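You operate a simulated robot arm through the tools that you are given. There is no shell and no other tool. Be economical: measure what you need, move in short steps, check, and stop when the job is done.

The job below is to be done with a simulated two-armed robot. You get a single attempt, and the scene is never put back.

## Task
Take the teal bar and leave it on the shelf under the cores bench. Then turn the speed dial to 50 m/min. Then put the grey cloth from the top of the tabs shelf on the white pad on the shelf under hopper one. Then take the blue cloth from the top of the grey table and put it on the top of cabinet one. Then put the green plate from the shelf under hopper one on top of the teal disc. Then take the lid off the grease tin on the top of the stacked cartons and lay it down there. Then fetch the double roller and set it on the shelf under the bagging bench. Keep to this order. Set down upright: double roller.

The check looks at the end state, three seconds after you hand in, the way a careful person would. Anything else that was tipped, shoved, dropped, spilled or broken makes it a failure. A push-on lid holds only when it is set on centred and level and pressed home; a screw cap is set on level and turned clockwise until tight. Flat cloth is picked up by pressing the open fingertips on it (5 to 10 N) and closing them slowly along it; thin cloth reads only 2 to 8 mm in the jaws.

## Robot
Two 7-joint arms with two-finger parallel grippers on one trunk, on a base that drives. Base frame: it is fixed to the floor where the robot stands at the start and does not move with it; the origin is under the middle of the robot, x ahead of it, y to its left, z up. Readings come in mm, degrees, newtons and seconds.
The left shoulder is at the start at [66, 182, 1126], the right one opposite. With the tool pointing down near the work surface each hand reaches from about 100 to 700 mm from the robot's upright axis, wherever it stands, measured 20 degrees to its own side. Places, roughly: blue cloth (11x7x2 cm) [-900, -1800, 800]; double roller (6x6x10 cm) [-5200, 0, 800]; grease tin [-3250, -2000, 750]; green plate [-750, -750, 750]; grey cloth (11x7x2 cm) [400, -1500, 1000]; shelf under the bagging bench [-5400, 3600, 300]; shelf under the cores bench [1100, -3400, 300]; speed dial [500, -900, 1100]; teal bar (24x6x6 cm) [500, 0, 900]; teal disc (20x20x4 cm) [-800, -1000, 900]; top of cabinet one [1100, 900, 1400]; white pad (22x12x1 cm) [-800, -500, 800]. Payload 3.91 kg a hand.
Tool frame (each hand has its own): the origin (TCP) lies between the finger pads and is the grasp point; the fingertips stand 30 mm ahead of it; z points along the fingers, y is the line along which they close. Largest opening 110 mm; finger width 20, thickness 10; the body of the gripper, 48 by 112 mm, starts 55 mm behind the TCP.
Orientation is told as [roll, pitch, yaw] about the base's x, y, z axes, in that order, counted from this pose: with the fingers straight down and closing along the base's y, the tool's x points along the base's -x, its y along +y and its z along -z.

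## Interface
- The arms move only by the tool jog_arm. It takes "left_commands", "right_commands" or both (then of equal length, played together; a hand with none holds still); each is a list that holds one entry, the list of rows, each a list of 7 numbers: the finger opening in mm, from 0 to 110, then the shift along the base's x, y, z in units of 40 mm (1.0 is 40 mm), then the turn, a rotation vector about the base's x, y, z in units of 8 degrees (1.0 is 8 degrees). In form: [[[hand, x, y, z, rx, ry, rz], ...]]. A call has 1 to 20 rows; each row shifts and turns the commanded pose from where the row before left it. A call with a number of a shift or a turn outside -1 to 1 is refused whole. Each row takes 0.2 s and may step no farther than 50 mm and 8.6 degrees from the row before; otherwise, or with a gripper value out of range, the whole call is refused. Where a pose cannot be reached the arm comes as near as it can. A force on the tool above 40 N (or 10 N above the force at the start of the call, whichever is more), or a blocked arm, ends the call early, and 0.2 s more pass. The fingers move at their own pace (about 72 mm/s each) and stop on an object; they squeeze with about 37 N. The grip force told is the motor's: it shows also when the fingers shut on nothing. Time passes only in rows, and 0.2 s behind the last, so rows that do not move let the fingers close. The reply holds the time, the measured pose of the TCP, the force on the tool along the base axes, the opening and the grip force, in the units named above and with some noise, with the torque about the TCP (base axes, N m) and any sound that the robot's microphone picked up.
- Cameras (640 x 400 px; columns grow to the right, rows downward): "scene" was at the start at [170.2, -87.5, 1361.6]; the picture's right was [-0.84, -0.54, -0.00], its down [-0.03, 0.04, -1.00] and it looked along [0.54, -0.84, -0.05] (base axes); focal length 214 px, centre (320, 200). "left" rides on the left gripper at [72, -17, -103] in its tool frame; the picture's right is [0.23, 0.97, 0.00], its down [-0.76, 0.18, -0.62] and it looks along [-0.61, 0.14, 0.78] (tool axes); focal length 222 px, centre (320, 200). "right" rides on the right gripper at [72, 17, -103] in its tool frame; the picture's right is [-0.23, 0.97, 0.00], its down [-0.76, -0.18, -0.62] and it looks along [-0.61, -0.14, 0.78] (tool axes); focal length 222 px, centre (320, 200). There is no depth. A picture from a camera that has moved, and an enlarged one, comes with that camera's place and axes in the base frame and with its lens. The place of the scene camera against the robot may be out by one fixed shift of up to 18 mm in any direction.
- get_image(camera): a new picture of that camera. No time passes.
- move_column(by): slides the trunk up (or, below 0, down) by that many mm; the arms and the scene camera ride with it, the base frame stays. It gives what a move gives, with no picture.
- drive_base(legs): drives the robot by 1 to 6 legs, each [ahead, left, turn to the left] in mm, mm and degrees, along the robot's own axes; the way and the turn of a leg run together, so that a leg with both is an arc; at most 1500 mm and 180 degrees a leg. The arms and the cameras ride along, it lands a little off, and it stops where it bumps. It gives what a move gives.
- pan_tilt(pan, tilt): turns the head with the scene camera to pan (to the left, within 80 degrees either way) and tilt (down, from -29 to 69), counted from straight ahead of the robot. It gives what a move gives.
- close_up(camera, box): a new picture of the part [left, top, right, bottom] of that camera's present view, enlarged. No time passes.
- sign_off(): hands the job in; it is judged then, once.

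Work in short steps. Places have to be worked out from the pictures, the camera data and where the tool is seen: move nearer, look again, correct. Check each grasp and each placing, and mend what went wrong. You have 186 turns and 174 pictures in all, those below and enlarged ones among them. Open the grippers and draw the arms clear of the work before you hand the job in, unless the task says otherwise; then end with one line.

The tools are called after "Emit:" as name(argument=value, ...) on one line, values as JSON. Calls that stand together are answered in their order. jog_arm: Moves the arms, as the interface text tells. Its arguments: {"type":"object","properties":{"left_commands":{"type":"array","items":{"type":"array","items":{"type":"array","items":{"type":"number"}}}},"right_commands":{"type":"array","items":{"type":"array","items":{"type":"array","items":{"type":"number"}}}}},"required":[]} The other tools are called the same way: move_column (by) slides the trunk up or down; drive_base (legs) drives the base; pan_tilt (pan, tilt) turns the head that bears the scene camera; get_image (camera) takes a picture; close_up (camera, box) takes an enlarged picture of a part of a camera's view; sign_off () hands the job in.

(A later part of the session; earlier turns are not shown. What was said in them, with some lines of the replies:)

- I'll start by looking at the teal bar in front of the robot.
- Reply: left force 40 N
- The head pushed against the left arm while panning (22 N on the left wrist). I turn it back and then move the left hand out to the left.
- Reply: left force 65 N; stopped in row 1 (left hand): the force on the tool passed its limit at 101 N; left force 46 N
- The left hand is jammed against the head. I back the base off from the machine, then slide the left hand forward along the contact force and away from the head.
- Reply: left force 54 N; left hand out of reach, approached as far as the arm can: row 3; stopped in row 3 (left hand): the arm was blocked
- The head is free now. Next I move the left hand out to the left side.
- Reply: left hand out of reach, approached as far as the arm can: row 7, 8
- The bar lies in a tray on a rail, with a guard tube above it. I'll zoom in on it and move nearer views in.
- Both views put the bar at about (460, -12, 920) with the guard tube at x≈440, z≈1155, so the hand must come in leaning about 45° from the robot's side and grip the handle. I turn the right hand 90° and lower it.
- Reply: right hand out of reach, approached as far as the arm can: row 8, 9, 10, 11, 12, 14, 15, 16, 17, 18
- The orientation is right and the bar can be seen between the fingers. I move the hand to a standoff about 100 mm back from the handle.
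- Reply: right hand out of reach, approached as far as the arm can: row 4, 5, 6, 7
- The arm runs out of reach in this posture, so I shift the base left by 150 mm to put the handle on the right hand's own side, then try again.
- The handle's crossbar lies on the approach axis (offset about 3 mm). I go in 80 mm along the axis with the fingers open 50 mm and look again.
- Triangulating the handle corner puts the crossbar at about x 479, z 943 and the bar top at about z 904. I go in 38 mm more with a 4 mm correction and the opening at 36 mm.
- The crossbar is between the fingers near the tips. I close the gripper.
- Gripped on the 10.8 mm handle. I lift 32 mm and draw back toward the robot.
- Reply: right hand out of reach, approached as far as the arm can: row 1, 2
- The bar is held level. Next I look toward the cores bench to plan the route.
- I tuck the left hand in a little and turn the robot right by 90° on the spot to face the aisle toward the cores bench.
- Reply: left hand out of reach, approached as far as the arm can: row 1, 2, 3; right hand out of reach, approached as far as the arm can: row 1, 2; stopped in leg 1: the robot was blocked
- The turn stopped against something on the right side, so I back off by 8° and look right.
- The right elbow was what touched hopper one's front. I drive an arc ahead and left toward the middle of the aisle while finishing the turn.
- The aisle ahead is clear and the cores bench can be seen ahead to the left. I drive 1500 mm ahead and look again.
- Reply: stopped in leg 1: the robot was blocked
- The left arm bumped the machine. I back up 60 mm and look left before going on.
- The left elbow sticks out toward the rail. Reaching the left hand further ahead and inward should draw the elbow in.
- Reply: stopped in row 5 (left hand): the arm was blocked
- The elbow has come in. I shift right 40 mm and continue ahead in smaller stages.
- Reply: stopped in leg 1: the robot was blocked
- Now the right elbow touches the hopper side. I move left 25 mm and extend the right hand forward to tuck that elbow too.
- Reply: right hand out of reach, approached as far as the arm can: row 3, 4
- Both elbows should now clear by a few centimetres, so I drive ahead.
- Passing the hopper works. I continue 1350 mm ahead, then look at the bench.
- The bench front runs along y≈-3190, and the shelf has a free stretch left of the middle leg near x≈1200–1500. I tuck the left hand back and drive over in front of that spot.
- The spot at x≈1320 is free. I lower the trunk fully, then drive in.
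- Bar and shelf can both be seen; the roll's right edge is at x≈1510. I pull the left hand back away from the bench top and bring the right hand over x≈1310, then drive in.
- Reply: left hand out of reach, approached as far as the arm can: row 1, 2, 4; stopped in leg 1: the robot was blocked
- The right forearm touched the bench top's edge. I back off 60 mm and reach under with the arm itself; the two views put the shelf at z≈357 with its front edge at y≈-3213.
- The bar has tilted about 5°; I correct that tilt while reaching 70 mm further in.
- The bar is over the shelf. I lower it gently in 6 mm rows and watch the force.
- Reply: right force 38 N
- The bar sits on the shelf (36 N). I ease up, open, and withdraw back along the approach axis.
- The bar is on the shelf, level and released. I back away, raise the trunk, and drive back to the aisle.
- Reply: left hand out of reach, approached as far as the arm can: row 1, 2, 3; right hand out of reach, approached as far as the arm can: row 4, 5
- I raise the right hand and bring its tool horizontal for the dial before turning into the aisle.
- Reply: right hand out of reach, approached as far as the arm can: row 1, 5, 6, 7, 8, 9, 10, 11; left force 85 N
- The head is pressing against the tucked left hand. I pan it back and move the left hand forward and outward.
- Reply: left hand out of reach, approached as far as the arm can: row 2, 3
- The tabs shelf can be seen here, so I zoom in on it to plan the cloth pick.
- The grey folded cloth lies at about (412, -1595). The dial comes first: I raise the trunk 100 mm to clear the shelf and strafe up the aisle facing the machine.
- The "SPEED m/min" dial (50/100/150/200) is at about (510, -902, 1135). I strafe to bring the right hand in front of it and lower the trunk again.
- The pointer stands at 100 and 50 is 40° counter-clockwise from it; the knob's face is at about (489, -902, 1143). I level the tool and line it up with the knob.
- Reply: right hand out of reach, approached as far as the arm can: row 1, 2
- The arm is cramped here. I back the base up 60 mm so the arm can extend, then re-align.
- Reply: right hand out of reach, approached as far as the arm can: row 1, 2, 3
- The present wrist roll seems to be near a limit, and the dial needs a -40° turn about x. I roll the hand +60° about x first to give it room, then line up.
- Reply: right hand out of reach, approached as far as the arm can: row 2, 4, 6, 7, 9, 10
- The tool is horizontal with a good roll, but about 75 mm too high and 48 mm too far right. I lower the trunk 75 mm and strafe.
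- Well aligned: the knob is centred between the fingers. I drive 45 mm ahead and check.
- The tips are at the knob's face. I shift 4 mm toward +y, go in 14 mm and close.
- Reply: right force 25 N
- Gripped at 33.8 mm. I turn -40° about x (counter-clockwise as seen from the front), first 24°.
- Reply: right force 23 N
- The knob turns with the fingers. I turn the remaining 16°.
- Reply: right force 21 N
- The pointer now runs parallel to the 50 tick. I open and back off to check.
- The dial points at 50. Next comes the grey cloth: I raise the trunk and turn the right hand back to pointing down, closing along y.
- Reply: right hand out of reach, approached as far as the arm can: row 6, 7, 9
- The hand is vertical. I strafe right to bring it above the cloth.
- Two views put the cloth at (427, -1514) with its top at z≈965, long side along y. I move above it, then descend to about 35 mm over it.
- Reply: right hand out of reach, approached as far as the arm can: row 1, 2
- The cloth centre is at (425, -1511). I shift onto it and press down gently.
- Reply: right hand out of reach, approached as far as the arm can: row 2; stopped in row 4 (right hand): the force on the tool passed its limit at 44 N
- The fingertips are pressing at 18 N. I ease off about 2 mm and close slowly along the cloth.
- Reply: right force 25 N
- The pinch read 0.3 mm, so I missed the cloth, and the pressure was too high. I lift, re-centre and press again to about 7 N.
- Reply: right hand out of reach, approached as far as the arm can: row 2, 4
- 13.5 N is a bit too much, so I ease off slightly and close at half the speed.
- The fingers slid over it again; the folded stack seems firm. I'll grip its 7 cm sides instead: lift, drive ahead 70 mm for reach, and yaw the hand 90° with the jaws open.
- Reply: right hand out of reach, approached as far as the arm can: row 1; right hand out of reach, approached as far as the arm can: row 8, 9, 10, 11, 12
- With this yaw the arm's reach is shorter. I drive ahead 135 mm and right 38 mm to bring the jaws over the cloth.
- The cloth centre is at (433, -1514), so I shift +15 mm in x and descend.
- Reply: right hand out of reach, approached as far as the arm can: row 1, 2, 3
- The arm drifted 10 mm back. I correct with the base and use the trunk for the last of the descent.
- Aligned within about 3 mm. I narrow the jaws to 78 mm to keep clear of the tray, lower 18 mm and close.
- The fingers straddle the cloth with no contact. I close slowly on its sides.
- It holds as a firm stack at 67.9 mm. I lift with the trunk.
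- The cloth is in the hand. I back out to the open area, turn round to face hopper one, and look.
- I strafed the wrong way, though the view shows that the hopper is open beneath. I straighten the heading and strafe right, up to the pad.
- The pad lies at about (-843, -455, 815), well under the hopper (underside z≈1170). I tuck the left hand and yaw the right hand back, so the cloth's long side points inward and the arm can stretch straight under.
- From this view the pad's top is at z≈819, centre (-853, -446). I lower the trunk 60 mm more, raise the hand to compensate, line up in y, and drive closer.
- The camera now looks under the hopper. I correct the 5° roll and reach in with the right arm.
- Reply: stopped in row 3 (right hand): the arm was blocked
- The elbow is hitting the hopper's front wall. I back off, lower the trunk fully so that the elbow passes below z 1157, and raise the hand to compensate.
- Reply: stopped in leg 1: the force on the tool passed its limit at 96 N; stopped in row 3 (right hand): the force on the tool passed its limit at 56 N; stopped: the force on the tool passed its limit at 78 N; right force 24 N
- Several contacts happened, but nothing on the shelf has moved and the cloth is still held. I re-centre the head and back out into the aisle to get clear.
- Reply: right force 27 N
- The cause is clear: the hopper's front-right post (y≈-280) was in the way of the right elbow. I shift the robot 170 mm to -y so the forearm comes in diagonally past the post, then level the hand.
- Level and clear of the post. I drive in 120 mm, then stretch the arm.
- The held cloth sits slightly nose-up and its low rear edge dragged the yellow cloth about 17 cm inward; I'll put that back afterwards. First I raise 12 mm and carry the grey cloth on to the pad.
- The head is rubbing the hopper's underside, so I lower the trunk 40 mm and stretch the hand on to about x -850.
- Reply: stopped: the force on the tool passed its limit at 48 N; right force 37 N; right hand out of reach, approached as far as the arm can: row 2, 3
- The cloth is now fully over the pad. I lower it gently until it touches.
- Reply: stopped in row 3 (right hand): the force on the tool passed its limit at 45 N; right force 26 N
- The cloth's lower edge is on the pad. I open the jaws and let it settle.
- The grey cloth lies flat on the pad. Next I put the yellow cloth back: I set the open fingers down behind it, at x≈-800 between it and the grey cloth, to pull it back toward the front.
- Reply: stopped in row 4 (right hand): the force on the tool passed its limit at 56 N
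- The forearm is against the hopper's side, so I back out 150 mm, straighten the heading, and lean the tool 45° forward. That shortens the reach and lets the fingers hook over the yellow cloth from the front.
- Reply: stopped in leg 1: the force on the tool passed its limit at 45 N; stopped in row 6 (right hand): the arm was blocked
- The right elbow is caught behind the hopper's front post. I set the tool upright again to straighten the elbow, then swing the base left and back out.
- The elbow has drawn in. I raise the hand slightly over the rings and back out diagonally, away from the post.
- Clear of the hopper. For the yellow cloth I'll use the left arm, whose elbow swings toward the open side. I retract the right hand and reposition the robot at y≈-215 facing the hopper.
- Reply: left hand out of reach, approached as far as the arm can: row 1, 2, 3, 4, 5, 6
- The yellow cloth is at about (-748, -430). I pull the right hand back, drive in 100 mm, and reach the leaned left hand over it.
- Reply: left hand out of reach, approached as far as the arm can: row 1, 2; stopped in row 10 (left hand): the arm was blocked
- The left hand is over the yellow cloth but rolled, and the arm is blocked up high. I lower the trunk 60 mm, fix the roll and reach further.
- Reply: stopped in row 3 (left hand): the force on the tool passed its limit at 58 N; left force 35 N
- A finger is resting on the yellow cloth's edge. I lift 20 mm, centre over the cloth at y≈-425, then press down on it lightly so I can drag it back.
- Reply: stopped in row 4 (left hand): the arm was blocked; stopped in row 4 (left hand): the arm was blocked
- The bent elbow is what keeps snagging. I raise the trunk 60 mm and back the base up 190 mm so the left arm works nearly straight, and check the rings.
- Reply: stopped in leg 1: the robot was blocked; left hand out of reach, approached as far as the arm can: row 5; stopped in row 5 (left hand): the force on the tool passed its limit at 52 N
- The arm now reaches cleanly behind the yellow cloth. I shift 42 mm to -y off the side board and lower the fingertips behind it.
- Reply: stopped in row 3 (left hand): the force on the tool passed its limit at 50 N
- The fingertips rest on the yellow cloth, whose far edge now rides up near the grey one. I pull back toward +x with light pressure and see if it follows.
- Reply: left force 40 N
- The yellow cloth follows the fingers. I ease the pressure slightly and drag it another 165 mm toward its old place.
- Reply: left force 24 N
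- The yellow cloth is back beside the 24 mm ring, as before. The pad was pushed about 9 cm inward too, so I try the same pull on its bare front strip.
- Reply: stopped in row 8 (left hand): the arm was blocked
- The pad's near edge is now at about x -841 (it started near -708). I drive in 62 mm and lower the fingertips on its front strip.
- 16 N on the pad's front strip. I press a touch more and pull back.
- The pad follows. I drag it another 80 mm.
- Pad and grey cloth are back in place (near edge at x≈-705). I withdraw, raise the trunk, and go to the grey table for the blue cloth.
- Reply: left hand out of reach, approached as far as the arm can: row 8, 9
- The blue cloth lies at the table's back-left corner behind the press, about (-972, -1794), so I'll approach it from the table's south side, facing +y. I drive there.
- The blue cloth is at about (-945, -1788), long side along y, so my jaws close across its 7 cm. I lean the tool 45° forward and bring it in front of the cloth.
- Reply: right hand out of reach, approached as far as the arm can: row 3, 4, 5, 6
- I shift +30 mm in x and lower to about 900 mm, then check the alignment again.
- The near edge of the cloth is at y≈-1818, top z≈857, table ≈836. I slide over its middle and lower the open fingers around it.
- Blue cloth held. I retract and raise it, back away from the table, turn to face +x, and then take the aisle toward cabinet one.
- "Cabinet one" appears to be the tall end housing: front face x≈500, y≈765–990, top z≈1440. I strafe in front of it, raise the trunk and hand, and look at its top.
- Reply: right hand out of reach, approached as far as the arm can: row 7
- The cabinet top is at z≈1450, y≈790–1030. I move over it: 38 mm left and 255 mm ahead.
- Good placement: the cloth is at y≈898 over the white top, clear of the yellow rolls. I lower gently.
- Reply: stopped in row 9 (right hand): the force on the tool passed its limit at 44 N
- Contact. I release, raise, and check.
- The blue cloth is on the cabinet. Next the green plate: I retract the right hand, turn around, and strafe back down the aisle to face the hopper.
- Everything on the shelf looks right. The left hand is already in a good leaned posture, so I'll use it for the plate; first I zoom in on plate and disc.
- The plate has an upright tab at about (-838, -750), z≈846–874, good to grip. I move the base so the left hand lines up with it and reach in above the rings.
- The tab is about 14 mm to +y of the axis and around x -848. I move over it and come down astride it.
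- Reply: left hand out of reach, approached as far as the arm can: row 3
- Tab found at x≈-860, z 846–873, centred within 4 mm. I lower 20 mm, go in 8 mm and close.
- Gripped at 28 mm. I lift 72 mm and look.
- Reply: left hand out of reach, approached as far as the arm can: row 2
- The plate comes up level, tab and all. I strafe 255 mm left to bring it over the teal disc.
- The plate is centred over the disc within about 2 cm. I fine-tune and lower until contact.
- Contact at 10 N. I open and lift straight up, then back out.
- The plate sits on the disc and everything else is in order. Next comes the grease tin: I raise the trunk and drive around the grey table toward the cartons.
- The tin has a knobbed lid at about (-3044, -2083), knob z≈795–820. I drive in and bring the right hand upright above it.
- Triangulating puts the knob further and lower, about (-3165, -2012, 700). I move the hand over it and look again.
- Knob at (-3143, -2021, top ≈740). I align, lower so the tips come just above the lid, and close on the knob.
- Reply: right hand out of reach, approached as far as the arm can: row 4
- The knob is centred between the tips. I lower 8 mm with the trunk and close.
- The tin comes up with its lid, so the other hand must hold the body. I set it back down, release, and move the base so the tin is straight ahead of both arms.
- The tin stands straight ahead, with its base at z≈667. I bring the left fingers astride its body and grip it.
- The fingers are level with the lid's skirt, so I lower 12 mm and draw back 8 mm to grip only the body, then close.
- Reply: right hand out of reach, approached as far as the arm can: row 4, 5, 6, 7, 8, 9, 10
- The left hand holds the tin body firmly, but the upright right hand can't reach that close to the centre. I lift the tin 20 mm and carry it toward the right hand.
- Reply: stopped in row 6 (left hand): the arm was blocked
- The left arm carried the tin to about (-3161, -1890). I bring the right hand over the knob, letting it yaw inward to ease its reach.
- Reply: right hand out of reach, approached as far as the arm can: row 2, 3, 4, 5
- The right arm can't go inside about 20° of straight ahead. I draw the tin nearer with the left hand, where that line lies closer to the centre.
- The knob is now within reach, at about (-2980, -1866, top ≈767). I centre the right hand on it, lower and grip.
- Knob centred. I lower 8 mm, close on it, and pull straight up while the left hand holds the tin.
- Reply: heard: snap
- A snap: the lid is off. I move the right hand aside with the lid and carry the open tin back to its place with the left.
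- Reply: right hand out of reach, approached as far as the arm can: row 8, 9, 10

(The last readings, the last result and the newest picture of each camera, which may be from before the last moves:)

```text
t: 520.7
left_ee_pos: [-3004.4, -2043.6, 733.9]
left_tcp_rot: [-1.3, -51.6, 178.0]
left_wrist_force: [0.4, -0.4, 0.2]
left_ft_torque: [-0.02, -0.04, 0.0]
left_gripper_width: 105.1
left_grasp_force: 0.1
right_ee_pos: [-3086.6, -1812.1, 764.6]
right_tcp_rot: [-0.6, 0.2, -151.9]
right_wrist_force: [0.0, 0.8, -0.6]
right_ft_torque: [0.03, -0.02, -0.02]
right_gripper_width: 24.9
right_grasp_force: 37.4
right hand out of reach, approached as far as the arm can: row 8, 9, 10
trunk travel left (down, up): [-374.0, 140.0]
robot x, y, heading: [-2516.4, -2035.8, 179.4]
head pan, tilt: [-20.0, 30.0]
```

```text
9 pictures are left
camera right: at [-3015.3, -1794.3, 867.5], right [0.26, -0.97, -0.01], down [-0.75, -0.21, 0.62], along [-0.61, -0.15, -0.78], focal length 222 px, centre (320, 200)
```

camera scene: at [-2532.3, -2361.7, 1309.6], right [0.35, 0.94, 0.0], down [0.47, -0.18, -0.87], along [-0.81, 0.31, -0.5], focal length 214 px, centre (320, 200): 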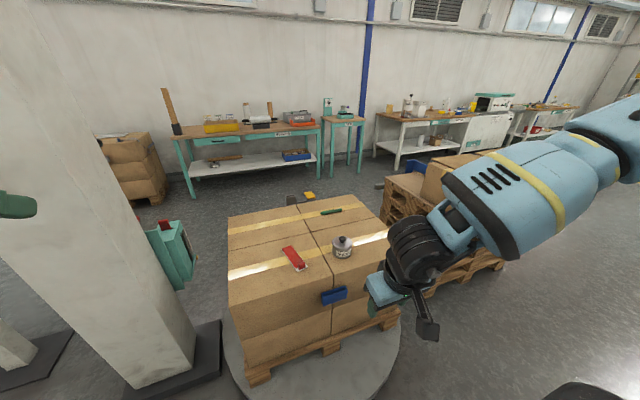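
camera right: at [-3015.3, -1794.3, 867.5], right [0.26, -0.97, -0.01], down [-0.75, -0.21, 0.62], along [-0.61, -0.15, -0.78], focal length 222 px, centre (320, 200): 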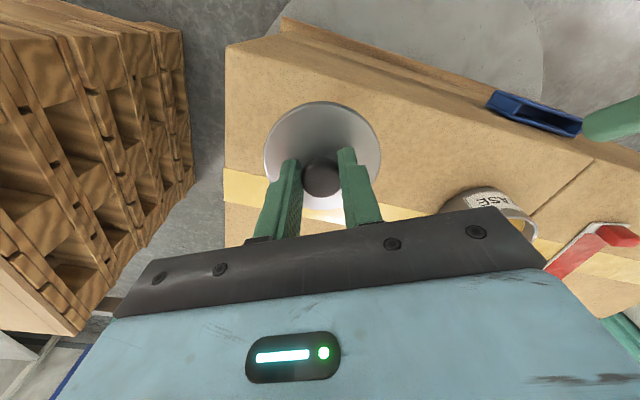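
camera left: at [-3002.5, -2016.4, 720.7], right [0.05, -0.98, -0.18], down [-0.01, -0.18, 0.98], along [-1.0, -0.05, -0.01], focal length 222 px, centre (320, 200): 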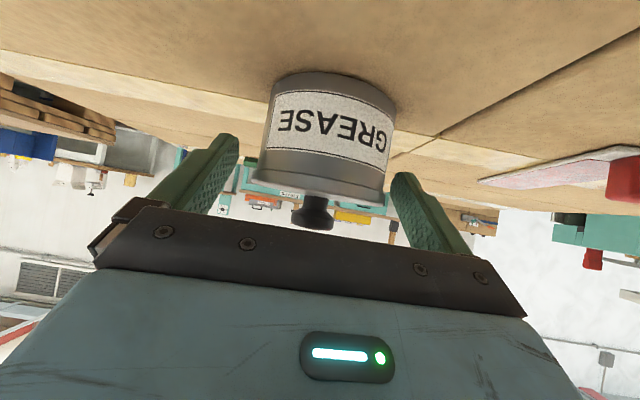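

The open tin stands in place. I drive 35 mm further in to keep the lid off the carton's edge, then lower it with the trunk.

Emit:
jog_arm(left_commands=[[[105, 0, -0.4, 0.9, 0, 0, 0], [105, 0, -0.4, 0.9, 0, 0, 0], [105, 0, 0, 0.5, 0, 0, 0]]])

Emit:
drive_base(legs=[[35, 0, 0]])

Emit:
move_column(by=-38)

Emit:
jog_arm(right_commands=[[[0, 0, 0, -0.1, 0, 0, 0], [0, 0, 0, -0.1, 0, 0, 0], [0, 0, 0, -0.1, 0, 0, 0], [0, 0, 0, -0.1, 0, 0, 0], [0, 0, 0, -0.1, 0, 0, 0]]])

```text
t: 521.5
left_ee_pos: [-3003.5, -2074.0, 827.1]
left_tcp_rot: [-1.2, -51.6, 177.9]
left_wrist_force: [0.3, 1.3, 1.1]
left_ft_torque: [0.02, -0.02, 0.0]
left_gripper_width: 105.0
left_grasp_force: 0.1
right_ee_pos: [-3085.9, -1810.5, 763.5]
right_tcp_rot: [-0.5, 0.1, -151.9]
right_wrist_force: [-0.8, 0.6, 0.3]
right_ft_torque: [-0.03, 0.05, 0.01]
right_gripper_width: 24.5
right_grasp_force: 37.2
trunk travel left (down, up): [-374.0, 140.0]
robot x, y, heading: [-2520.8, -2035.7, 179.4]
head pan, tilt: [-20.0, 30.0]
```

```text
t: 522.4
left_ee_pos: [-3016.0, -2074.5, 826.2]
left_tcp_rot: [-1.2, -51.6, 178.0]
left_wrist_force: [-0.5, -0.1, 1.8]
left_ft_torque: [0.01, -0.01, 0.0]
left_gripper_width: 105.0
left_grasp_force: 0.0
right_ee_pos: [-3099.7, -1810.8, 764.9]
right_tcp_rot: [-0.7, 0.0, -151.9]
right_wrist_force: [0.5, 0.0, -0.3]
right_ft_torque: [0.0, 0.03, 0.01]
right_gripper_width: 24.6
right_grasp_force: 36.7
trunk travel left (down, up): [-374.0, 140.0]
robot x, y, heading: [-2530.9, -2034.1, 179.3]
head pan, tilt: [-20.0, 30.0]
stopped in leg 1: the robot was blocked; the commanded pose is now the measured one
```

```text
t: 523.2
left_ee_pos: [-3016.3, -2074.0, 790.1]
left_tcp_rot: [-1.1, -51.7, 178.0]
left_wrist_force: [0.3, -0.3, 0.6]
left_ft_torque: [0.01, 0.01, 0.02]
left_gripper_width: 104.8
left_grasp_force: 0.2
right_ee_pos: [-3099.3, -1811.6, 726.7]
right_tcp_rot: [-0.5, -0.1, -151.9]
right_wrist_force: [-0.7, -1.0, 0.2]
right_ft_torque: [0.05, -0.01, -0.01]
right_gripper_width: 24.6
right_grasp_force: 37.2
trunk travel left (down, up): [-336.0, 178.0]
robot x, y, heading: [-2530.6, -2039.4, 179.6]
head pan, tilt: [-20.0, 30.0]
```

```text
t: 524.4
left_ee_pos: [-3017.0, -2075.0, 789.5]
left_tcp_rot: [-1.3, -51.7, 178.0]
left_wrist_force: [-0.2, 0.5, -0.5]
left_ft_torque: [-0.01, 0.0, -0.02]
left_gripper_width: 105.1
left_grasp_force: 0.2
right_ee_pos: [-3101.1, -1811.0, 708.1]
right_tcp_rot: [-0.6, -0.2, -151.9]
right_wrist_force: [0.3, -0.8, 0.4]
right_ft_torque: [0.0, 0.06, -0.03]
right_gripper_width: 24.3
right_grasp_force: 36.9
trunk travel left (down, up): [-336.0, 178.0]
robot x, y, heading: [-2531.3, -2036.1, 179.6]
head pan, tilt: [-20.0, 30.0]
```

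Emit:
jog_arm(right_commands=[[[0, 0, 0, -0.1, 0, 0, 0], [0, 0, 0, -0.1, 0, 0, 0], [0, 0, 0, -0.1, 0, 0, 0], [0, 0, 0, -0.1, 0, 0, 0], [0, 0, 0, -0.1, 0, 0, 0], [0, 0, 0, -0.1, 0, 0, 0]]])

Emit:
get_image(camera="right")

```text
t: 525.6
left_ee_pos: [-3015.4, -2074.8, 789.3]
left_tcp_rot: [-1.2, -51.7, 178.0]
left_wrist_force: [-0.2, 0.5, -0.2]
left_ft_torque: [-0.06, 0.02, -0.01]
left_gripper_width: 104.9
left_grasp_force: 0.0
right_ee_pos: [-3098.7, -1808.7, 699.6]
right_tcp_rot: [-0.5, -0.9, -151.7]
right_wrist_force: [7.8, -1.4, 16.8]
right_ft_torque: [0.13, -0.44, -0.08]
right_gripper_width: 24.6
right_grasp_force: 37.2
right hand out of reach, approached as far as the arm can: row 2, 4, 6
trunk travel left (down, up): [-336.0, 178.0]
robot x, y, heading: [-2533.5, -2037.4, 179.3]
head pan, tilt: [-20.0, 30.0]
stopped in row 6 (right hand): the force on the tool passed its limit at 42 N (the readings are from after the stop); the commanded pose is now the measured one
```

```text
8 pictures are left
camera right: at [-3025.8, -1790.6, 801.1], right [0.26, -0.97, -0.01], down [-0.74, -0.2, 0.64], along [-0.62, -0.16, -0.77], focal length 222 px, centre (320, 200)
```

right: 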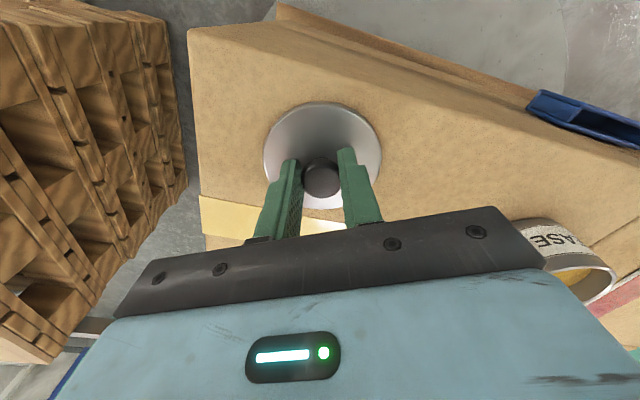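

The lid sits on the carton, well inside the edges. I release it and raise both hands, then back away.

Emit:
jog_arm(right_commands=[[[40, 0, 0, 0.02, 0, 0, 0], [60, 0, 0, 0, 0, 0, 0], [60, 0, 0, 0, 0, 0, 0], [60, 0, 0, 0.6, 0, 0, 0], [60, 0, 0, 0.9, 0, 0, 0], [60, 0, 0, 0.9, 0, 0, 0], [60, 0, 0, 0.9, 0, 0, 0]]])

Emit:
drive_base(legs=[[-250, 0, 0]])

Emit:
move_column(by=40)

Emit:
pan_tilt(pan=-35, tilt=20)

Emit:
get_image(camera="scene")

```text
t: 527.2
left_ee_pos: [-3016.4, -2075.1, 789.8]
left_tcp_rot: [-1.2, -51.7, 177.9]
left_wrist_force: [-1.0, 0.7, 0.0]
left_ft_torque: [-0.05, 0.0, 0.02]
left_gripper_width: 105.0
left_grasp_force: 0.1
right_ee_pos: [-3097.3, -1809.7, 830.6]
right_tcp_rot: [-0.6, -0.8, -151.9]
right_wrist_force: [0.3, -0.2, -0.4]
right_ft_torque: [-0.03, 0.0, 0.01]
right_gripper_width: 60.1
right_grasp_force: 0.1
trunk travel left (down, up): [-336.0, 178.0]
robot x, y, heading: [-2529.5, -2033.6, 179.5]
head pan, tilt: [-20.0, 30.0]
```

```text
t: 529.1
left_ee_pos: [-2762.9, -2076.0, 789.7]
left_tcp_rot: [-1.2, -51.6, 177.8]
left_wrist_force: [-0.6, 0.2, 0.3]
left_ft_torque: [-0.01, -0.03, 0.02]
left_gripper_width: 105.0
left_grasp_force: 0.1
right_ee_pos: [-2843.4, -1807.7, 830.0]
right_tcp_rot: [-0.6, -0.9, -152.1]
right_wrist_force: [-0.7, 0.7, -0.4]
right_ft_torque: [-0.01, 0.02, -0.01]
right_gripper_width: 60.0
right_grasp_force: 0.1
trunk travel left (down, up): [-336.0, 178.0]
robot x, y, heading: [-2280.0, -2036.8, 179.3]
head pan, tilt: [-20.0, 30.0]
```

```text
t: 529.9
left_ee_pos: [-2763.9, -2075.2, 828.2]
left_tcp_rot: [-1.2, -51.6, 177.7]
left_wrist_force: [-0.2, 0.8, 0.4]
left_ft_torque: [-0.02, -0.03, 0.0]
left_gripper_width: 105.0
left_grasp_force: 0.0
right_ee_pos: [-2844.2, -1807.4, 869.2]
right_tcp_rot: [-0.7, -0.8, -152.2]
right_wrist_force: [0.1, -0.6, -0.7]
right_ft_torque: [0.01, 0.0, 0.0]
right_gripper_width: 59.9
right_grasp_force: 0.0
trunk travel left (down, up): [-376.0, 138.0]
robot x, y, heading: [-2280.4, -2036.3, 179.1]
head pan, tilt: [-20.0, 30.0]
```

```text
t: 530.7
left_ee_pos: [-2764.2, -2074.6, 829.4]
left_tcp_rot: [-1.1, -51.7, 177.8]
left_wrist_force: [-0.4, -1.0, -0.9]
left_ft_torque: [0.03, 0.03, -0.02]
left_gripper_width: 104.9
left_grasp_force: 0.1
right_ee_pos: [-2843.8, -1807.1, 869.1]
right_tcp_rot: [-0.5, -0.8, -152.2]
right_wrist_force: [-0.3, -0.1, 0.3]
right_ft_torque: [0.04, 0.04, -0.03]
right_gripper_width: 60.2
right_grasp_force: 0.1
trunk travel left (down, up): [-376.0, 138.0]
robot x, y, heading: [-2280.2, -2039.2, 179.4]
head pan, tilt: [-35.0, 20.0]
```

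```text
7 pictures are left
camera scene: at [-2475.5, -1992.5, 1319.0], right [0.58, 0.81, 0.0], down [0.28, -0.2, -0.94], along [-0.76, 0.55, -0.34], focal length 214 px, centre (320, 200)
```

scene: 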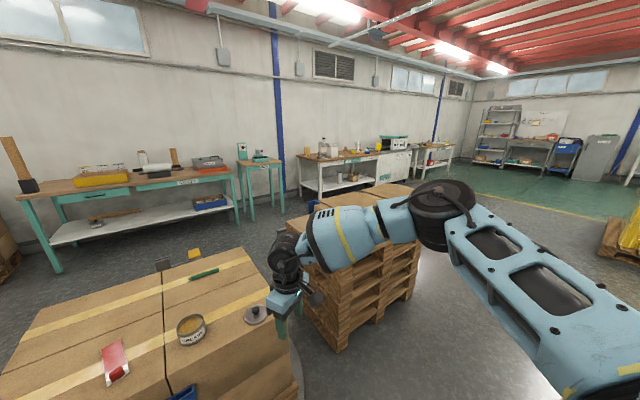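

The lid lies beside the open tin. Last is the double roller on the far bench: I raise the trunk and drive there.

Emit:
move_column(by=120)

Emit:
drive_base(legs=[[0, -1020, 0.6], [0, -1020, 0], [1300, 0, 0], [500, 0, 0]])

Emit:
pan_tilt(pan=0, tilt=20)

Emit:
get_image(camera="scene")

```text
t: 532.2
left_ee_pos: [-2764.4, -2074.6, 947.3]
left_tcp_rot: [-1.2, -51.6, 177.7]
left_wrist_force: [0.2, -0.1, -0.7]
left_ft_torque: [-0.04, 0.01, -0.03]
left_gripper_width: 105.0
left_grasp_force: 0.0
right_ee_pos: [-2848.5, -1805.8, 1055.5]
right_tcp_rot: [-3.8, -6.7, -151.9]
right_wrist_force: [0.1, 0.4, 0.3]
right_ft_torque: [0.0, -0.03, -0.01]
right_gripper_width: 59.8
right_grasp_force: 0.0
trunk travel left (down, up): [-496.0, 18.0]
robot x, y, heading: [-2278.7, -2034.1, 179.4]
head pan, tilt: [-35.0, 20.0]
```

```text
t: 558.9
left_ee_pos: [-4517.2, 9.8, 948.3]
left_tcp_rot: [-1.2, -51.7, 177.1]
left_wrist_force: [-0.7, 0.7, 0.7]
left_ft_torque: [0.0, 0.0, 0.0]
left_gripper_width: 105.2
left_grasp_force: 0.0
right_ee_pos: [-4597.7, 278.5, 1057.3]
right_tcp_rot: [-3.9, -6.8, -152.6]
right_wrist_force: [-0.8, 0.1, 0.3]
right_ft_torque: [0.03, 0.0, 0.0]
right_gripper_width: 59.9
right_grasp_force: 0.0
trunk travel left (down, up): [-496.0, 18.0]
robot x, y, heading: [-4032.4, 40.3, 178.8]
head pan, tilt: [-35.0, 20.0]
```

```text
t: 559.9
left_ee_pos: [-4516.5, 10.3, 949.5]
left_tcp_rot: [-1.1, -51.7, 177.0]
left_wrist_force: [-0.2, -0.2, 0.1]
left_ft_torque: [0.03, -0.02, 0.01]
left_gripper_width: 105.0
left_grasp_force: 0.1
right_ee_pos: [-4597.7, 278.5, 1056.7]
right_tcp_rot: [-3.9, -6.8, -152.6]
right_wrist_force: [-0.4, -0.4, -0.9]
right_ft_torque: [0.03, 0.02, -0.02]
right_gripper_width: 59.7
right_grasp_force: 0.1
trunk travel left (down, up): [-496.0, 18.0]
robot x, y, heading: [-4029.7, 42.8, 178.6]
head pan, tilt: [0.0, 20.0]
```

```text
6 pictures are left
camera scene: at [-4156.9, 34.2, 1461.6], right [0.03, 1.0, 0.0], down [0.34, -0.01, -0.94], along [-0.94, 0.02, -0.34], focal length 214 px, centre (320, 200)
```

scene: 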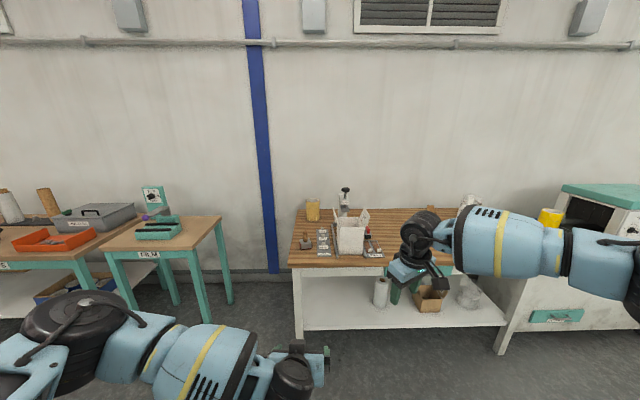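

Emit:
close_up(camera="scene", box=[280, 180, 400, 270])

```text
4.44 times, centred on (340, 225) of scene
camera zoom: at [-4156.9, 34.2, 1461.6], right [0.03, 1.0, 0.0], down [0.34, -0.01, -0.94], along [-0.94, 0.02, -0.34], focal length 953 px, centre (231, 89)
```

zoom: 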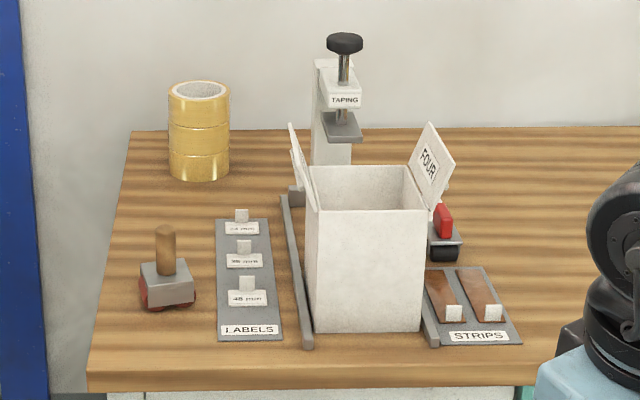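

The double roller is the grey block with two red rollers and an upright wooden handle, near (-5210, -26). I drive in and look with the left camera.

Emit:
drive_base(legs=[[500, 22, 1.4]])

Emit:
get_image(camera="left")

```text
t: 562.8
left_ee_pos: [-5008.0, -18.3, 949.6]
left_tcp_rot: [-1.2, -51.7, 178.5]
left_wrist_force: [-0.1, 0.1, -0.6]
left_ft_torque: [0.0, 0.0, 0.02]
left_gripper_width: 105.1
left_grasp_force: 0.0
right_ee_pos: [-5095.4, 247.9, 1059.1]
right_tcp_rot: [-3.9, -6.7, -151.3]
right_wrist_force: [-0.1, 0.0, -1.1]
right_ft_torque: [-0.04, 0.0, 0.01]
right_gripper_width: 60.1
right_grasp_force: 0.1
trunk travel left (down, up): [-496.0, 18.0]
robot x, y, heading: [-4521.2, 27.9, 180.1]
head pan, tilt: [0.0, 20.0]
```

```text
4 pictures are left
camera left: at [-4881.8, -6.6, 957.1], right [0.1, -0.98, -0.19], down [0.01, -0.19, 0.98], along [-1.0, -0.1, -0.01], focal length 222 px, centre (320, 200)
```

left: 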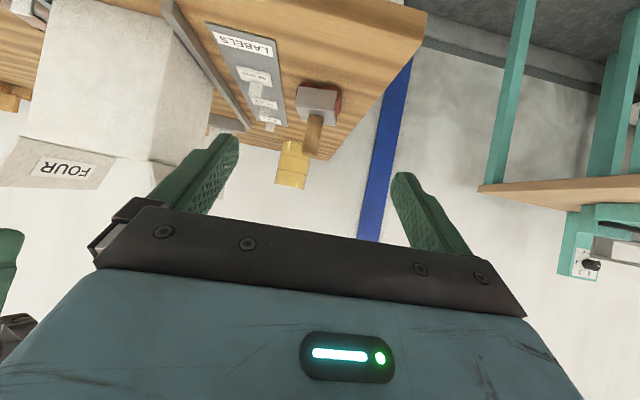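

Triangulated: the handle top is at (-5230, -19, 882). I move above it with a 60 mm opening, come down astride the handle and close.

Emit:
jog_arm(left_commands=[[[60, -1, 0, 0, 0, 0, 0], [60, -1, 0, 0, 0, 0, 0], [60, -1, 0, 0, 0, 0, 0], [60, -1, 0.03, 0, 0, 0, 0], [60, -1, 0, 0, 0, 0, 0], [60, -0.15, 0, 0, 0, 0, 0], [60, 0, 0, -0.7, 0, 0, 0], [60, 0, 0, -0.7, 0, 0, 0], [60, 0, 0, -0.4, 0, 0, 0], [60, 0, 0, 0, 0, 0, 0]]])

Emit:
close_up(camera="left", box=[200, 60, 440, 240])

```text
t: 565.0
left_ee_pos: [-5213.6, -17.8, 876.5]
left_tcp_rot: [-1.2, -51.7, 178.5]
left_wrist_force: [-0.2, -0.9, -0.4]
left_ft_torque: [0.02, 0.0, 0.0]
left_gripper_width: 60.1
left_grasp_force: 0.1
right_ee_pos: [-5095.3, 248.5, 1057.8]
right_tcp_rot: [-3.9, -6.8, -151.2]
right_wrist_force: [0.4, 0.9, 0.8]
right_ft_torque: [0.01, -0.01, 0.02]
right_gripper_width: 60.4
right_grasp_force: 0.0
trunk travel left (down, up): [-496.0, 18.0]
robot x, y, heading: [-4523.5, 24.9, 179.9]
head pan, tilt: [0.0, 20.0]
```

```text
2.22 times, centred on (320, 150) of left
camera zoom: at [-5087.4, -6.4, 884.1], right [0.1, -0.98, -0.19], down [0.01, -0.19, 0.98], along [-1.0, -0.1, -0.01], focal length 494 px, centre (320, 311)
```

zoom: 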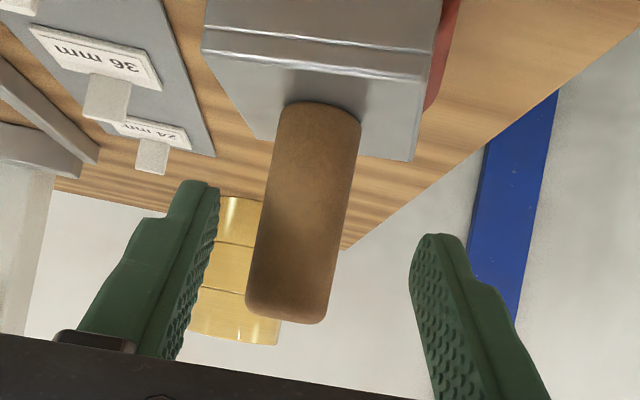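

The handle is between the fingers. I close and lift.

Emit:
jog_arm(left_commands=[[[40, 0, 0, 0, 0, 0, 0], [20, 0, 0, 0, 0, 0, 0], [5, 0, 0, 0, 0, 0, 0], [0, 0, 0, 0, 0, 0, 0], [0, 0, 0, 0.5, 0, 0, 0], [0, 0, 0, 0.9, 0, 0, 0], [0, 0.3, 0, 0.9, 0, 0, 0], [0, 0.8, 0, 0.6, 0, 0, 0], [0, 1, 0, 0, 0, 0, 0], [0, 1, 0, 0, 0, 0, 0], [0, 1, 0, 0, 0, 0, 0]]])

```text
t: 567.4
left_ee_pos: [-5051.7, -17.4, 992.5]
left_tcp_rot: [-1.1, -51.7, 178.5]
left_wrist_force: [0.2, -0.5, -6.0]
left_ft_torque: [-0.02, -0.15, 0.02]
left_gripper_width: 25.3
left_grasp_force: 36.6
right_ee_pos: [-5095.3, 248.3, 1058.3]
right_tcp_rot: [-4.0, -6.8, -151.3]
right_wrist_force: [0.6, 0.0, 0.5]
right_ft_torque: [0.03, 0.03, 0.01]
right_gripper_width: 59.9
right_grasp_force: 0.1
trunk travel left (down, up): [-496.0, 18.0]
robot x, y, heading: [-4521.8, 25.9, 180.3]
head pan, tilt: [0.0, 20.0]
```

The roller is held by its handle (25 mm, 6 N). I back off and drive to the bagging bench.

Emit:
drive_base(legs=[[-450, 0, -0.3], [0, -1210, 0], [0, -1210, 0], [0, -1200, 0]])

Emit:
pan_tilt(pan=0, tilt=35)

Emit:
get_image(camera="scene")

```text
t: 601.4
left_ee_pos: [-4551.3, 3601.4, 991.7]
left_tcp_rot: [-1.3, -51.6, 178.0]
left_wrist_force: [-0.2, -1.0, -6.3]
left_ft_torque: [0.03, -0.17, 0.01]
left_gripper_width: 24.9
left_grasp_force: 37.0
right_ee_pos: [-4593.3, 3868.3, 1056.6]
right_tcp_rot: [-3.9, -6.9, -151.8]
right_wrist_force: [0.8, 0.3, 0.0]
right_ft_torque: [-0.01, 0.03, -0.03]
right_gripper_width: 59.9
right_grasp_force: 0.1
trunk travel left (down, up): [-496.0, 18.0]
robot x, y, heading: [-4022.2, 3637.6, 179.5]
head pan, tilt: [0.0, 20.0]
```

```text
t: 602.2
left_ee_pos: [-4551.2, 3601.7, 992.2]
left_tcp_rot: [-1.2, -51.6, 177.8]
left_wrist_force: [0.1, -0.5, -6.5]
left_ft_torque: [-0.03, -0.13, 0.0]
left_gripper_width: 25.1
left_grasp_force: 36.6
right_ee_pos: [-4592.9, 3868.1, 1058.2]
right_tcp_rot: [-3.9, -6.9, -151.7]
right_wrist_force: [0.0, 0.3, -0.1]
right_ft_torque: [0.0, -0.02, 0.02]
right_gripper_width: 59.7
right_grasp_force: 0.0
trunk travel left (down, up): [-496.0, 18.0]
robot x, y, heading: [-4021.5, 3641.2, 179.6]
head pan, tilt: [0.0, 35.0]
```

```text
2 pictures are left
camera scene: at [-4143.9, 3630.4, 1437.8], right [0.01, 1.0, 0.0], down [0.57, -0.01, -0.82], along [-0.82, 0.01, -0.57], focal length 214 px, centre (320, 200)
```

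scene: 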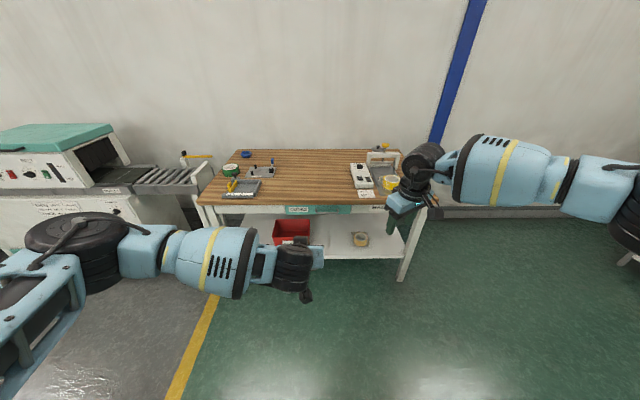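

The bagging bench's shelf is at z≈285, front edge x≈-5125, with a free gap around y≈3720 between the red bin and the roll. I retract the right hand, lower the trunk and drive in.

Emit:
jog_arm(right_commands=[[[60, 1, 0, 0.3, 0, 0, 0], [60, 1, 0, 0.3, 0, 0, 0], [60, 1, 0, 0.3, 0, 0, 0], [60, 1, 0, 0, 0, 0, 0], [60, 1, 0, 0, 0, 0, 0]]])

Emit:
move_column(by=-480)

Emit:
drive_base(legs=[[0, -118, 0.4], [380, 0, 0]])

```text
t: 603.4
left_ee_pos: [-4550.7, 3601.8, 992.8]
left_tcp_rot: [-1.2, -51.8, 177.9]
left_wrist_force: [1.0, -0.7, -6.1]
left_ft_torque: [-0.01, -0.15, 0.03]
left_gripper_width: 25.0
left_grasp_force: 37.0
right_ee_pos: [-4389.9, 3868.2, 1094.1]
right_tcp_rot: [-3.8, -7.0, -151.7]
right_wrist_force: [1.1, 0.2, -0.4]
right_ft_torque: [0.0, -0.04, 0.02]
right_gripper_width: 60.0
right_grasp_force: 0.0
trunk travel left (down, up): [-496.0, 18.0]
robot x, y, heading: [-4023.0, 3642.1, 179.4]
head pan, tilt: [0.0, 35.0]
```

```text
refused: -480 is not a number from -400 to 400
```

```text
t: 607.1
left_ee_pos: [-4925.0, 3715.8, 991.8]
left_tcp_rot: [-1.2, -51.5, 178.2]
left_wrist_force: [0.1, -0.2, -5.5]
left_ft_torque: [0.05, -0.1, 0.02]
left_gripper_width: 24.8
left_grasp_force: 36.4
right_ee_pos: [-4766.6, 3983.7, 1093.5]
right_tcp_rot: [-3.8, -6.8, -151.3]
right_wrist_force: [-0.5, 0.0, -0.3]
right_ft_torque: [0.01, 0.03, 0.0]
right_gripper_width: 60.1
right_grasp_force: 0.2
trunk travel left (down, up): [-496.0, 18.0]
robot x, y, heading: [-4395.1, 3755.7, 179.9]
head pan, tilt: [0.0, 35.0]
```

The trunk move was refused (400 mm maximum), so I lower it in two steps.

Emit:
move_column(by=-300)

Emit:
move_column(by=-185)

```text
t: 610.1
left_ee_pos: [-4924.9, 3715.7, 693.4]
left_tcp_rot: [-1.2, -51.7, 178.4]
left_wrist_force: [-0.2, 0.0, -5.5]
left_ft_torque: [-0.05, -0.14, 0.02]
left_gripper_width: 25.1
left_grasp_force: 36.9
right_ee_pos: [-4769.7, 3983.2, 785.0]
right_tcp_rot: [-3.0, -5.2, -151.3]
right_wrist_force: [-0.3, -0.1, -0.1]
right_ft_torque: [0.01, 0.0, -0.06]
right_gripper_width: 60.1
right_grasp_force: 0.0
trunk travel left (down, up): [-196.0, 318.0]
robot x, y, heading: [-4395.8, 3759.5, 179.8]
head pan, tilt: [0.0, 35.0]
```

```text
t: 612.1
left_ee_pos: [-4924.8, 3715.0, 506.9]
left_tcp_rot: [-1.2, -51.6, 178.3]
left_wrist_force: [-0.1, 0.8, -6.1]
left_ft_torque: [0.0, -0.15, -0.02]
left_gripper_width: 24.8
left_grasp_force: 37.1
right_ee_pos: [-4798.0, 3982.3, 560.4]
right_tcp_rot: [1.1, 2.1, -151.5]
right_wrist_force: [0.0, -0.4, -0.2]
right_ft_torque: [-0.03, 0.01, 0.01]
right_gripper_width: 59.9
right_grasp_force: 0.1
trunk travel left (down, up): [-11.0, 503.0]
robot x, y, heading: [-4394.1, 3757.7, 179.7]
head pan, tilt: [0.0, 35.0]
```

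I drive 110 mm closer and reach under the bench, then take a picture.

Emit:
drive_base(legs=[[110, 0, 0]])

Emit:
jog_arm(left_commands=[[[0, -0.8, 0.08, -0.3, 0, 0, 0], [0, -0.8, 0.05, -0.3, 0, 0, 0], [0, -0.8, 0, -0.3, 0, 0, 0], [0, -0.8, 0, -0.3, 0, 0, 0], [0, -0.8, 0, -0.3, 0, 0, 0]]])

Emit:
get_image(camera="scene")

```text
t: 613.3
left_ee_pos: [-5033.8, 3715.8, 506.9]
left_tcp_rot: [-1.2, -51.6, 178.3]
left_wrist_force: [-0.1, -0.8, -5.8]
left_ft_torque: [-0.05, -0.14, -0.02]
left_gripper_width: 24.8
left_grasp_force: 36.9
right_ee_pos: [-4905.9, 3982.7, 559.9]
right_tcp_rot: [1.0, 2.0, -151.5]
right_wrist_force: [-0.2, -0.4, -0.2]
right_ft_torque: [-0.04, -0.03, 0.01]
right_gripper_width: 59.9
right_grasp_force: 0.0
trunk travel left (down, up): [-11.0, 503.0]
robot x, y, heading: [-4503.7, 3757.5, 179.5]
head pan, tilt: [0.0, 35.0]
```

```text
t: 614.5
left_ee_pos: [-5194.9, 3719.9, 443.6]
left_tcp_rot: [-1.2, -51.5, 178.2]
left_wrist_force: [-0.2, 1.0, -5.9]
left_ft_torque: [-0.03, -0.14, -0.03]
left_gripper_width: 24.7
left_grasp_force: 37.5
right_ee_pos: [-4906.6, 3983.0, 560.4]
right_tcp_rot: [0.8, 2.0, -151.5]
right_wrist_force: [0.3, -0.2, -0.6]
right_ft_torque: [0.01, -0.03, -0.02]
right_gripper_width: 60.2
right_grasp_force: 0.1
trunk travel left (down, up): [-11.0, 503.0]
robot x, y, heading: [-4505.4, 3763.1, 179.7]
head pan, tilt: [0.0, 35.0]
```

```text
1 pictures are left
camera scene: at [-4836.0, 3748.0, 907.6], right [0.0, 1.0, 0.0], down [0.57, 0.0, -0.82], along [-0.82, 0.0, -0.57], focal length 214 px, centre (320, 200)
```

scene: 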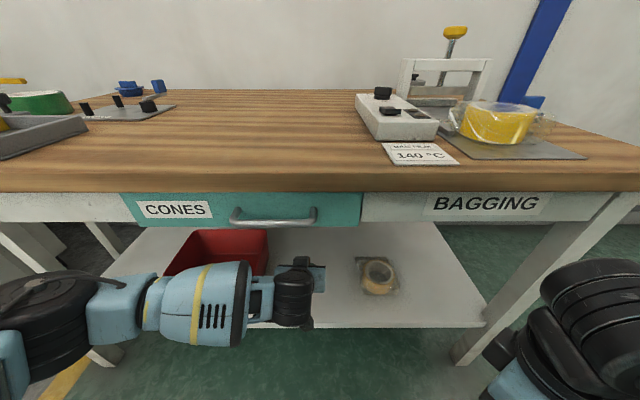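

The roller is over the free gap, about 85 mm inside the shelf's edge. I lower it in small steps until it touches.

Emit:
jog_arm(left_commands=[[[0, 0, 0, -0.3, 0, 0, 0], [0, 0, 0, -0.3, 0, 0, 0], [0, 0, 0, -0.2, 0, 0, 0], [0, 0, 0, -0.12, 0, 0, 0], [0, 0, 0, -0.12, 0, 0, 0], [0, 0, 0, -0.12, 0, 0, 0], [0, 0, 0, -0.1, 0, 0, 0], [0, 0, 0, -0.1, 0, 0, 0], [0, 0, 0, -0.1, 0, 0, 0]]])

```text
t: 616.5
left_ee_pos: [-5192.5, 3720.2, 388.7]
left_tcp_rot: [-1.1, -51.5, 178.3]
left_wrist_force: [-0.4, -0.9, -6.0]
left_ft_torque: [0.03, -0.17, -0.01]
left_gripper_width: 24.8
left_grasp_force: 37.2
right_ee_pos: [-4907.4, 3982.8, 560.5]
right_tcp_rot: [1.1, 2.2, -151.5]
right_wrist_force: [0.2, 0.4, -0.3]
right_ft_torque: [0.01, 0.0, 0.01]
right_gripper_width: 60.0
right_grasp_force: 0.0
trunk travel left (down, up): [-11.0, 503.0]
robot x, y, heading: [-4503.6, 3757.7, 179.9]
head pan, tilt: [0.0, 35.0]
```

Emit:
jog_arm(left_commands=[[[0, 0, 0, -0.1, 0, 0, 0], [0, 0, 0, -0.1, 0, 0, 0], [0, 0, 0, -0.1, 0, 0, 0], [0, 0, 0, -0.1, 0, 0, 0], [0, 0, 0, -0.08, 0, 0, 0], [0, 0, 0, -0.08, 0, 0, 0], [0, 0, 0, -0.08, 0, 0, 0]]])

```text
t: 618.1
left_ee_pos: [-5193.6, 3721.4, 367.8]
left_tcp_rot: [-1.3, -52.2, 178.4]
left_wrist_force: [5.4, 0.5, 34.8]
left_ft_torque: [-0.29, 0.89, 0.16]
left_gripper_width: 25.1
left_grasp_force: 36.6
right_ee_pos: [-4905.5, 3983.2, 561.2]
right_tcp_rot: [0.9, 1.8, -151.5]
right_wrist_force: [-0.6, -0.8, 0.1]
right_ft_torque: [0.01, -0.02, -0.02]
right_gripper_width: 59.9
right_grasp_force: 0.0
trunk travel left (down, up): [-11.0, 503.0]
robot x, y, heading: [-4506.8, 3762.1, 179.6]
head pan, tilt: [0.0, 35.0]
```

The roller stands on the shelf. I ease off, open the fingers and draw straight back.

Emit:
jog_arm(left_commands=[[[25, 0, 0, 0.08, 0, 0, 0], [45, 0, 0, 0, 0, 0, 0], [60, 0, 0, 0, 0, 0, 0], [60, 0, 0, 0, 0, 0, 0], [60, 0.3, 0, 0.24, 0, 0, 0], [60, 0.5, 0, 0.4, 0, 0, 0], [60, 0.8, 0, 0.3, 0, 0, 0], [60, 1, 0, 0.2, 0, 0, 0]]])

Emit:
drive_base(legs=[[-200, 0, 0]])

Emit:
close_up(camera="scene", box=[180, 150, 460, 330])

```text
t: 619.9
left_ee_pos: [-5089.5, 3721.3, 411.6]
left_tcp_rot: [-1.3, -51.6, 178.3]
left_wrist_force: [0.5, -0.3, 0.4]
left_ft_torque: [0.01, 0.0, -0.01]
left_gripper_width: 59.8
left_grasp_force: 0.1
right_ee_pos: [-4906.0, 3983.7, 559.9]
right_tcp_rot: [0.9, 2.0, -151.6]
right_wrist_force: [-0.1, 0.5, -0.3]
right_ft_torque: [0.02, -0.03, 0.0]
right_gripper_width: 59.8
right_grasp_force: 0.0
trunk travel left (down, up): [-11.0, 503.0]
robot x, y, heading: [-4506.4, 3757.1, 179.9]
head pan, tilt: [0.0, 35.0]
```

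```text
t: 621.5
left_ee_pos: [-4890.0, 3723.3, 412.7]
left_tcp_rot: [-1.3, -51.7, 178.2]
left_wrist_force: [-0.6, -0.8, 0.0]
left_ft_torque: [-0.02, 0.0, -0.04]
left_gripper_width: 60.0
left_grasp_force: 0.1
right_ee_pos: [-4707.4, 3985.3, 560.5]
right_tcp_rot: [0.8, 2.0, -151.7]
right_wrist_force: [-0.2, 0.3, -0.9]
right_ft_torque: [-0.07, 0.02, -0.01]
right_gripper_width: 59.7
right_grasp_force: 0.0
trunk travel left (down, up): [-11.0, 503.0]
robot x, y, heading: [-4306.0, 3758.6, 179.7]
head pan, tilt: [0.0, 35.0]
```

```text
2.22 times, centred on (320, 240) of scene
camera zoom: at [-4636.3, 3748.1, 907.9], right [0.01, 1.0, 0.0], down [0.57, 0.0, -0.82], along [-0.82, 0.0, -0.57], focal length 477 px, centre (320, 111)
```

zoom: 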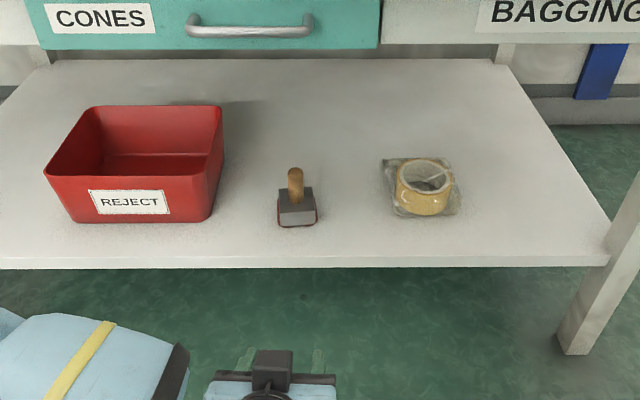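

The double roller stands upright on the shelf under the bagging bench. Both grippers are empty, open and clear of the work, so I hand in.

Emit:
sign_off()

```text
The job is handed in.
```

All seven steps were done in order and handed in. While placing the grey cloth I shoved the yellow cloth and the white pad on hopper one's shelf; I dragged both back to about where they started, but that may still count against the result.
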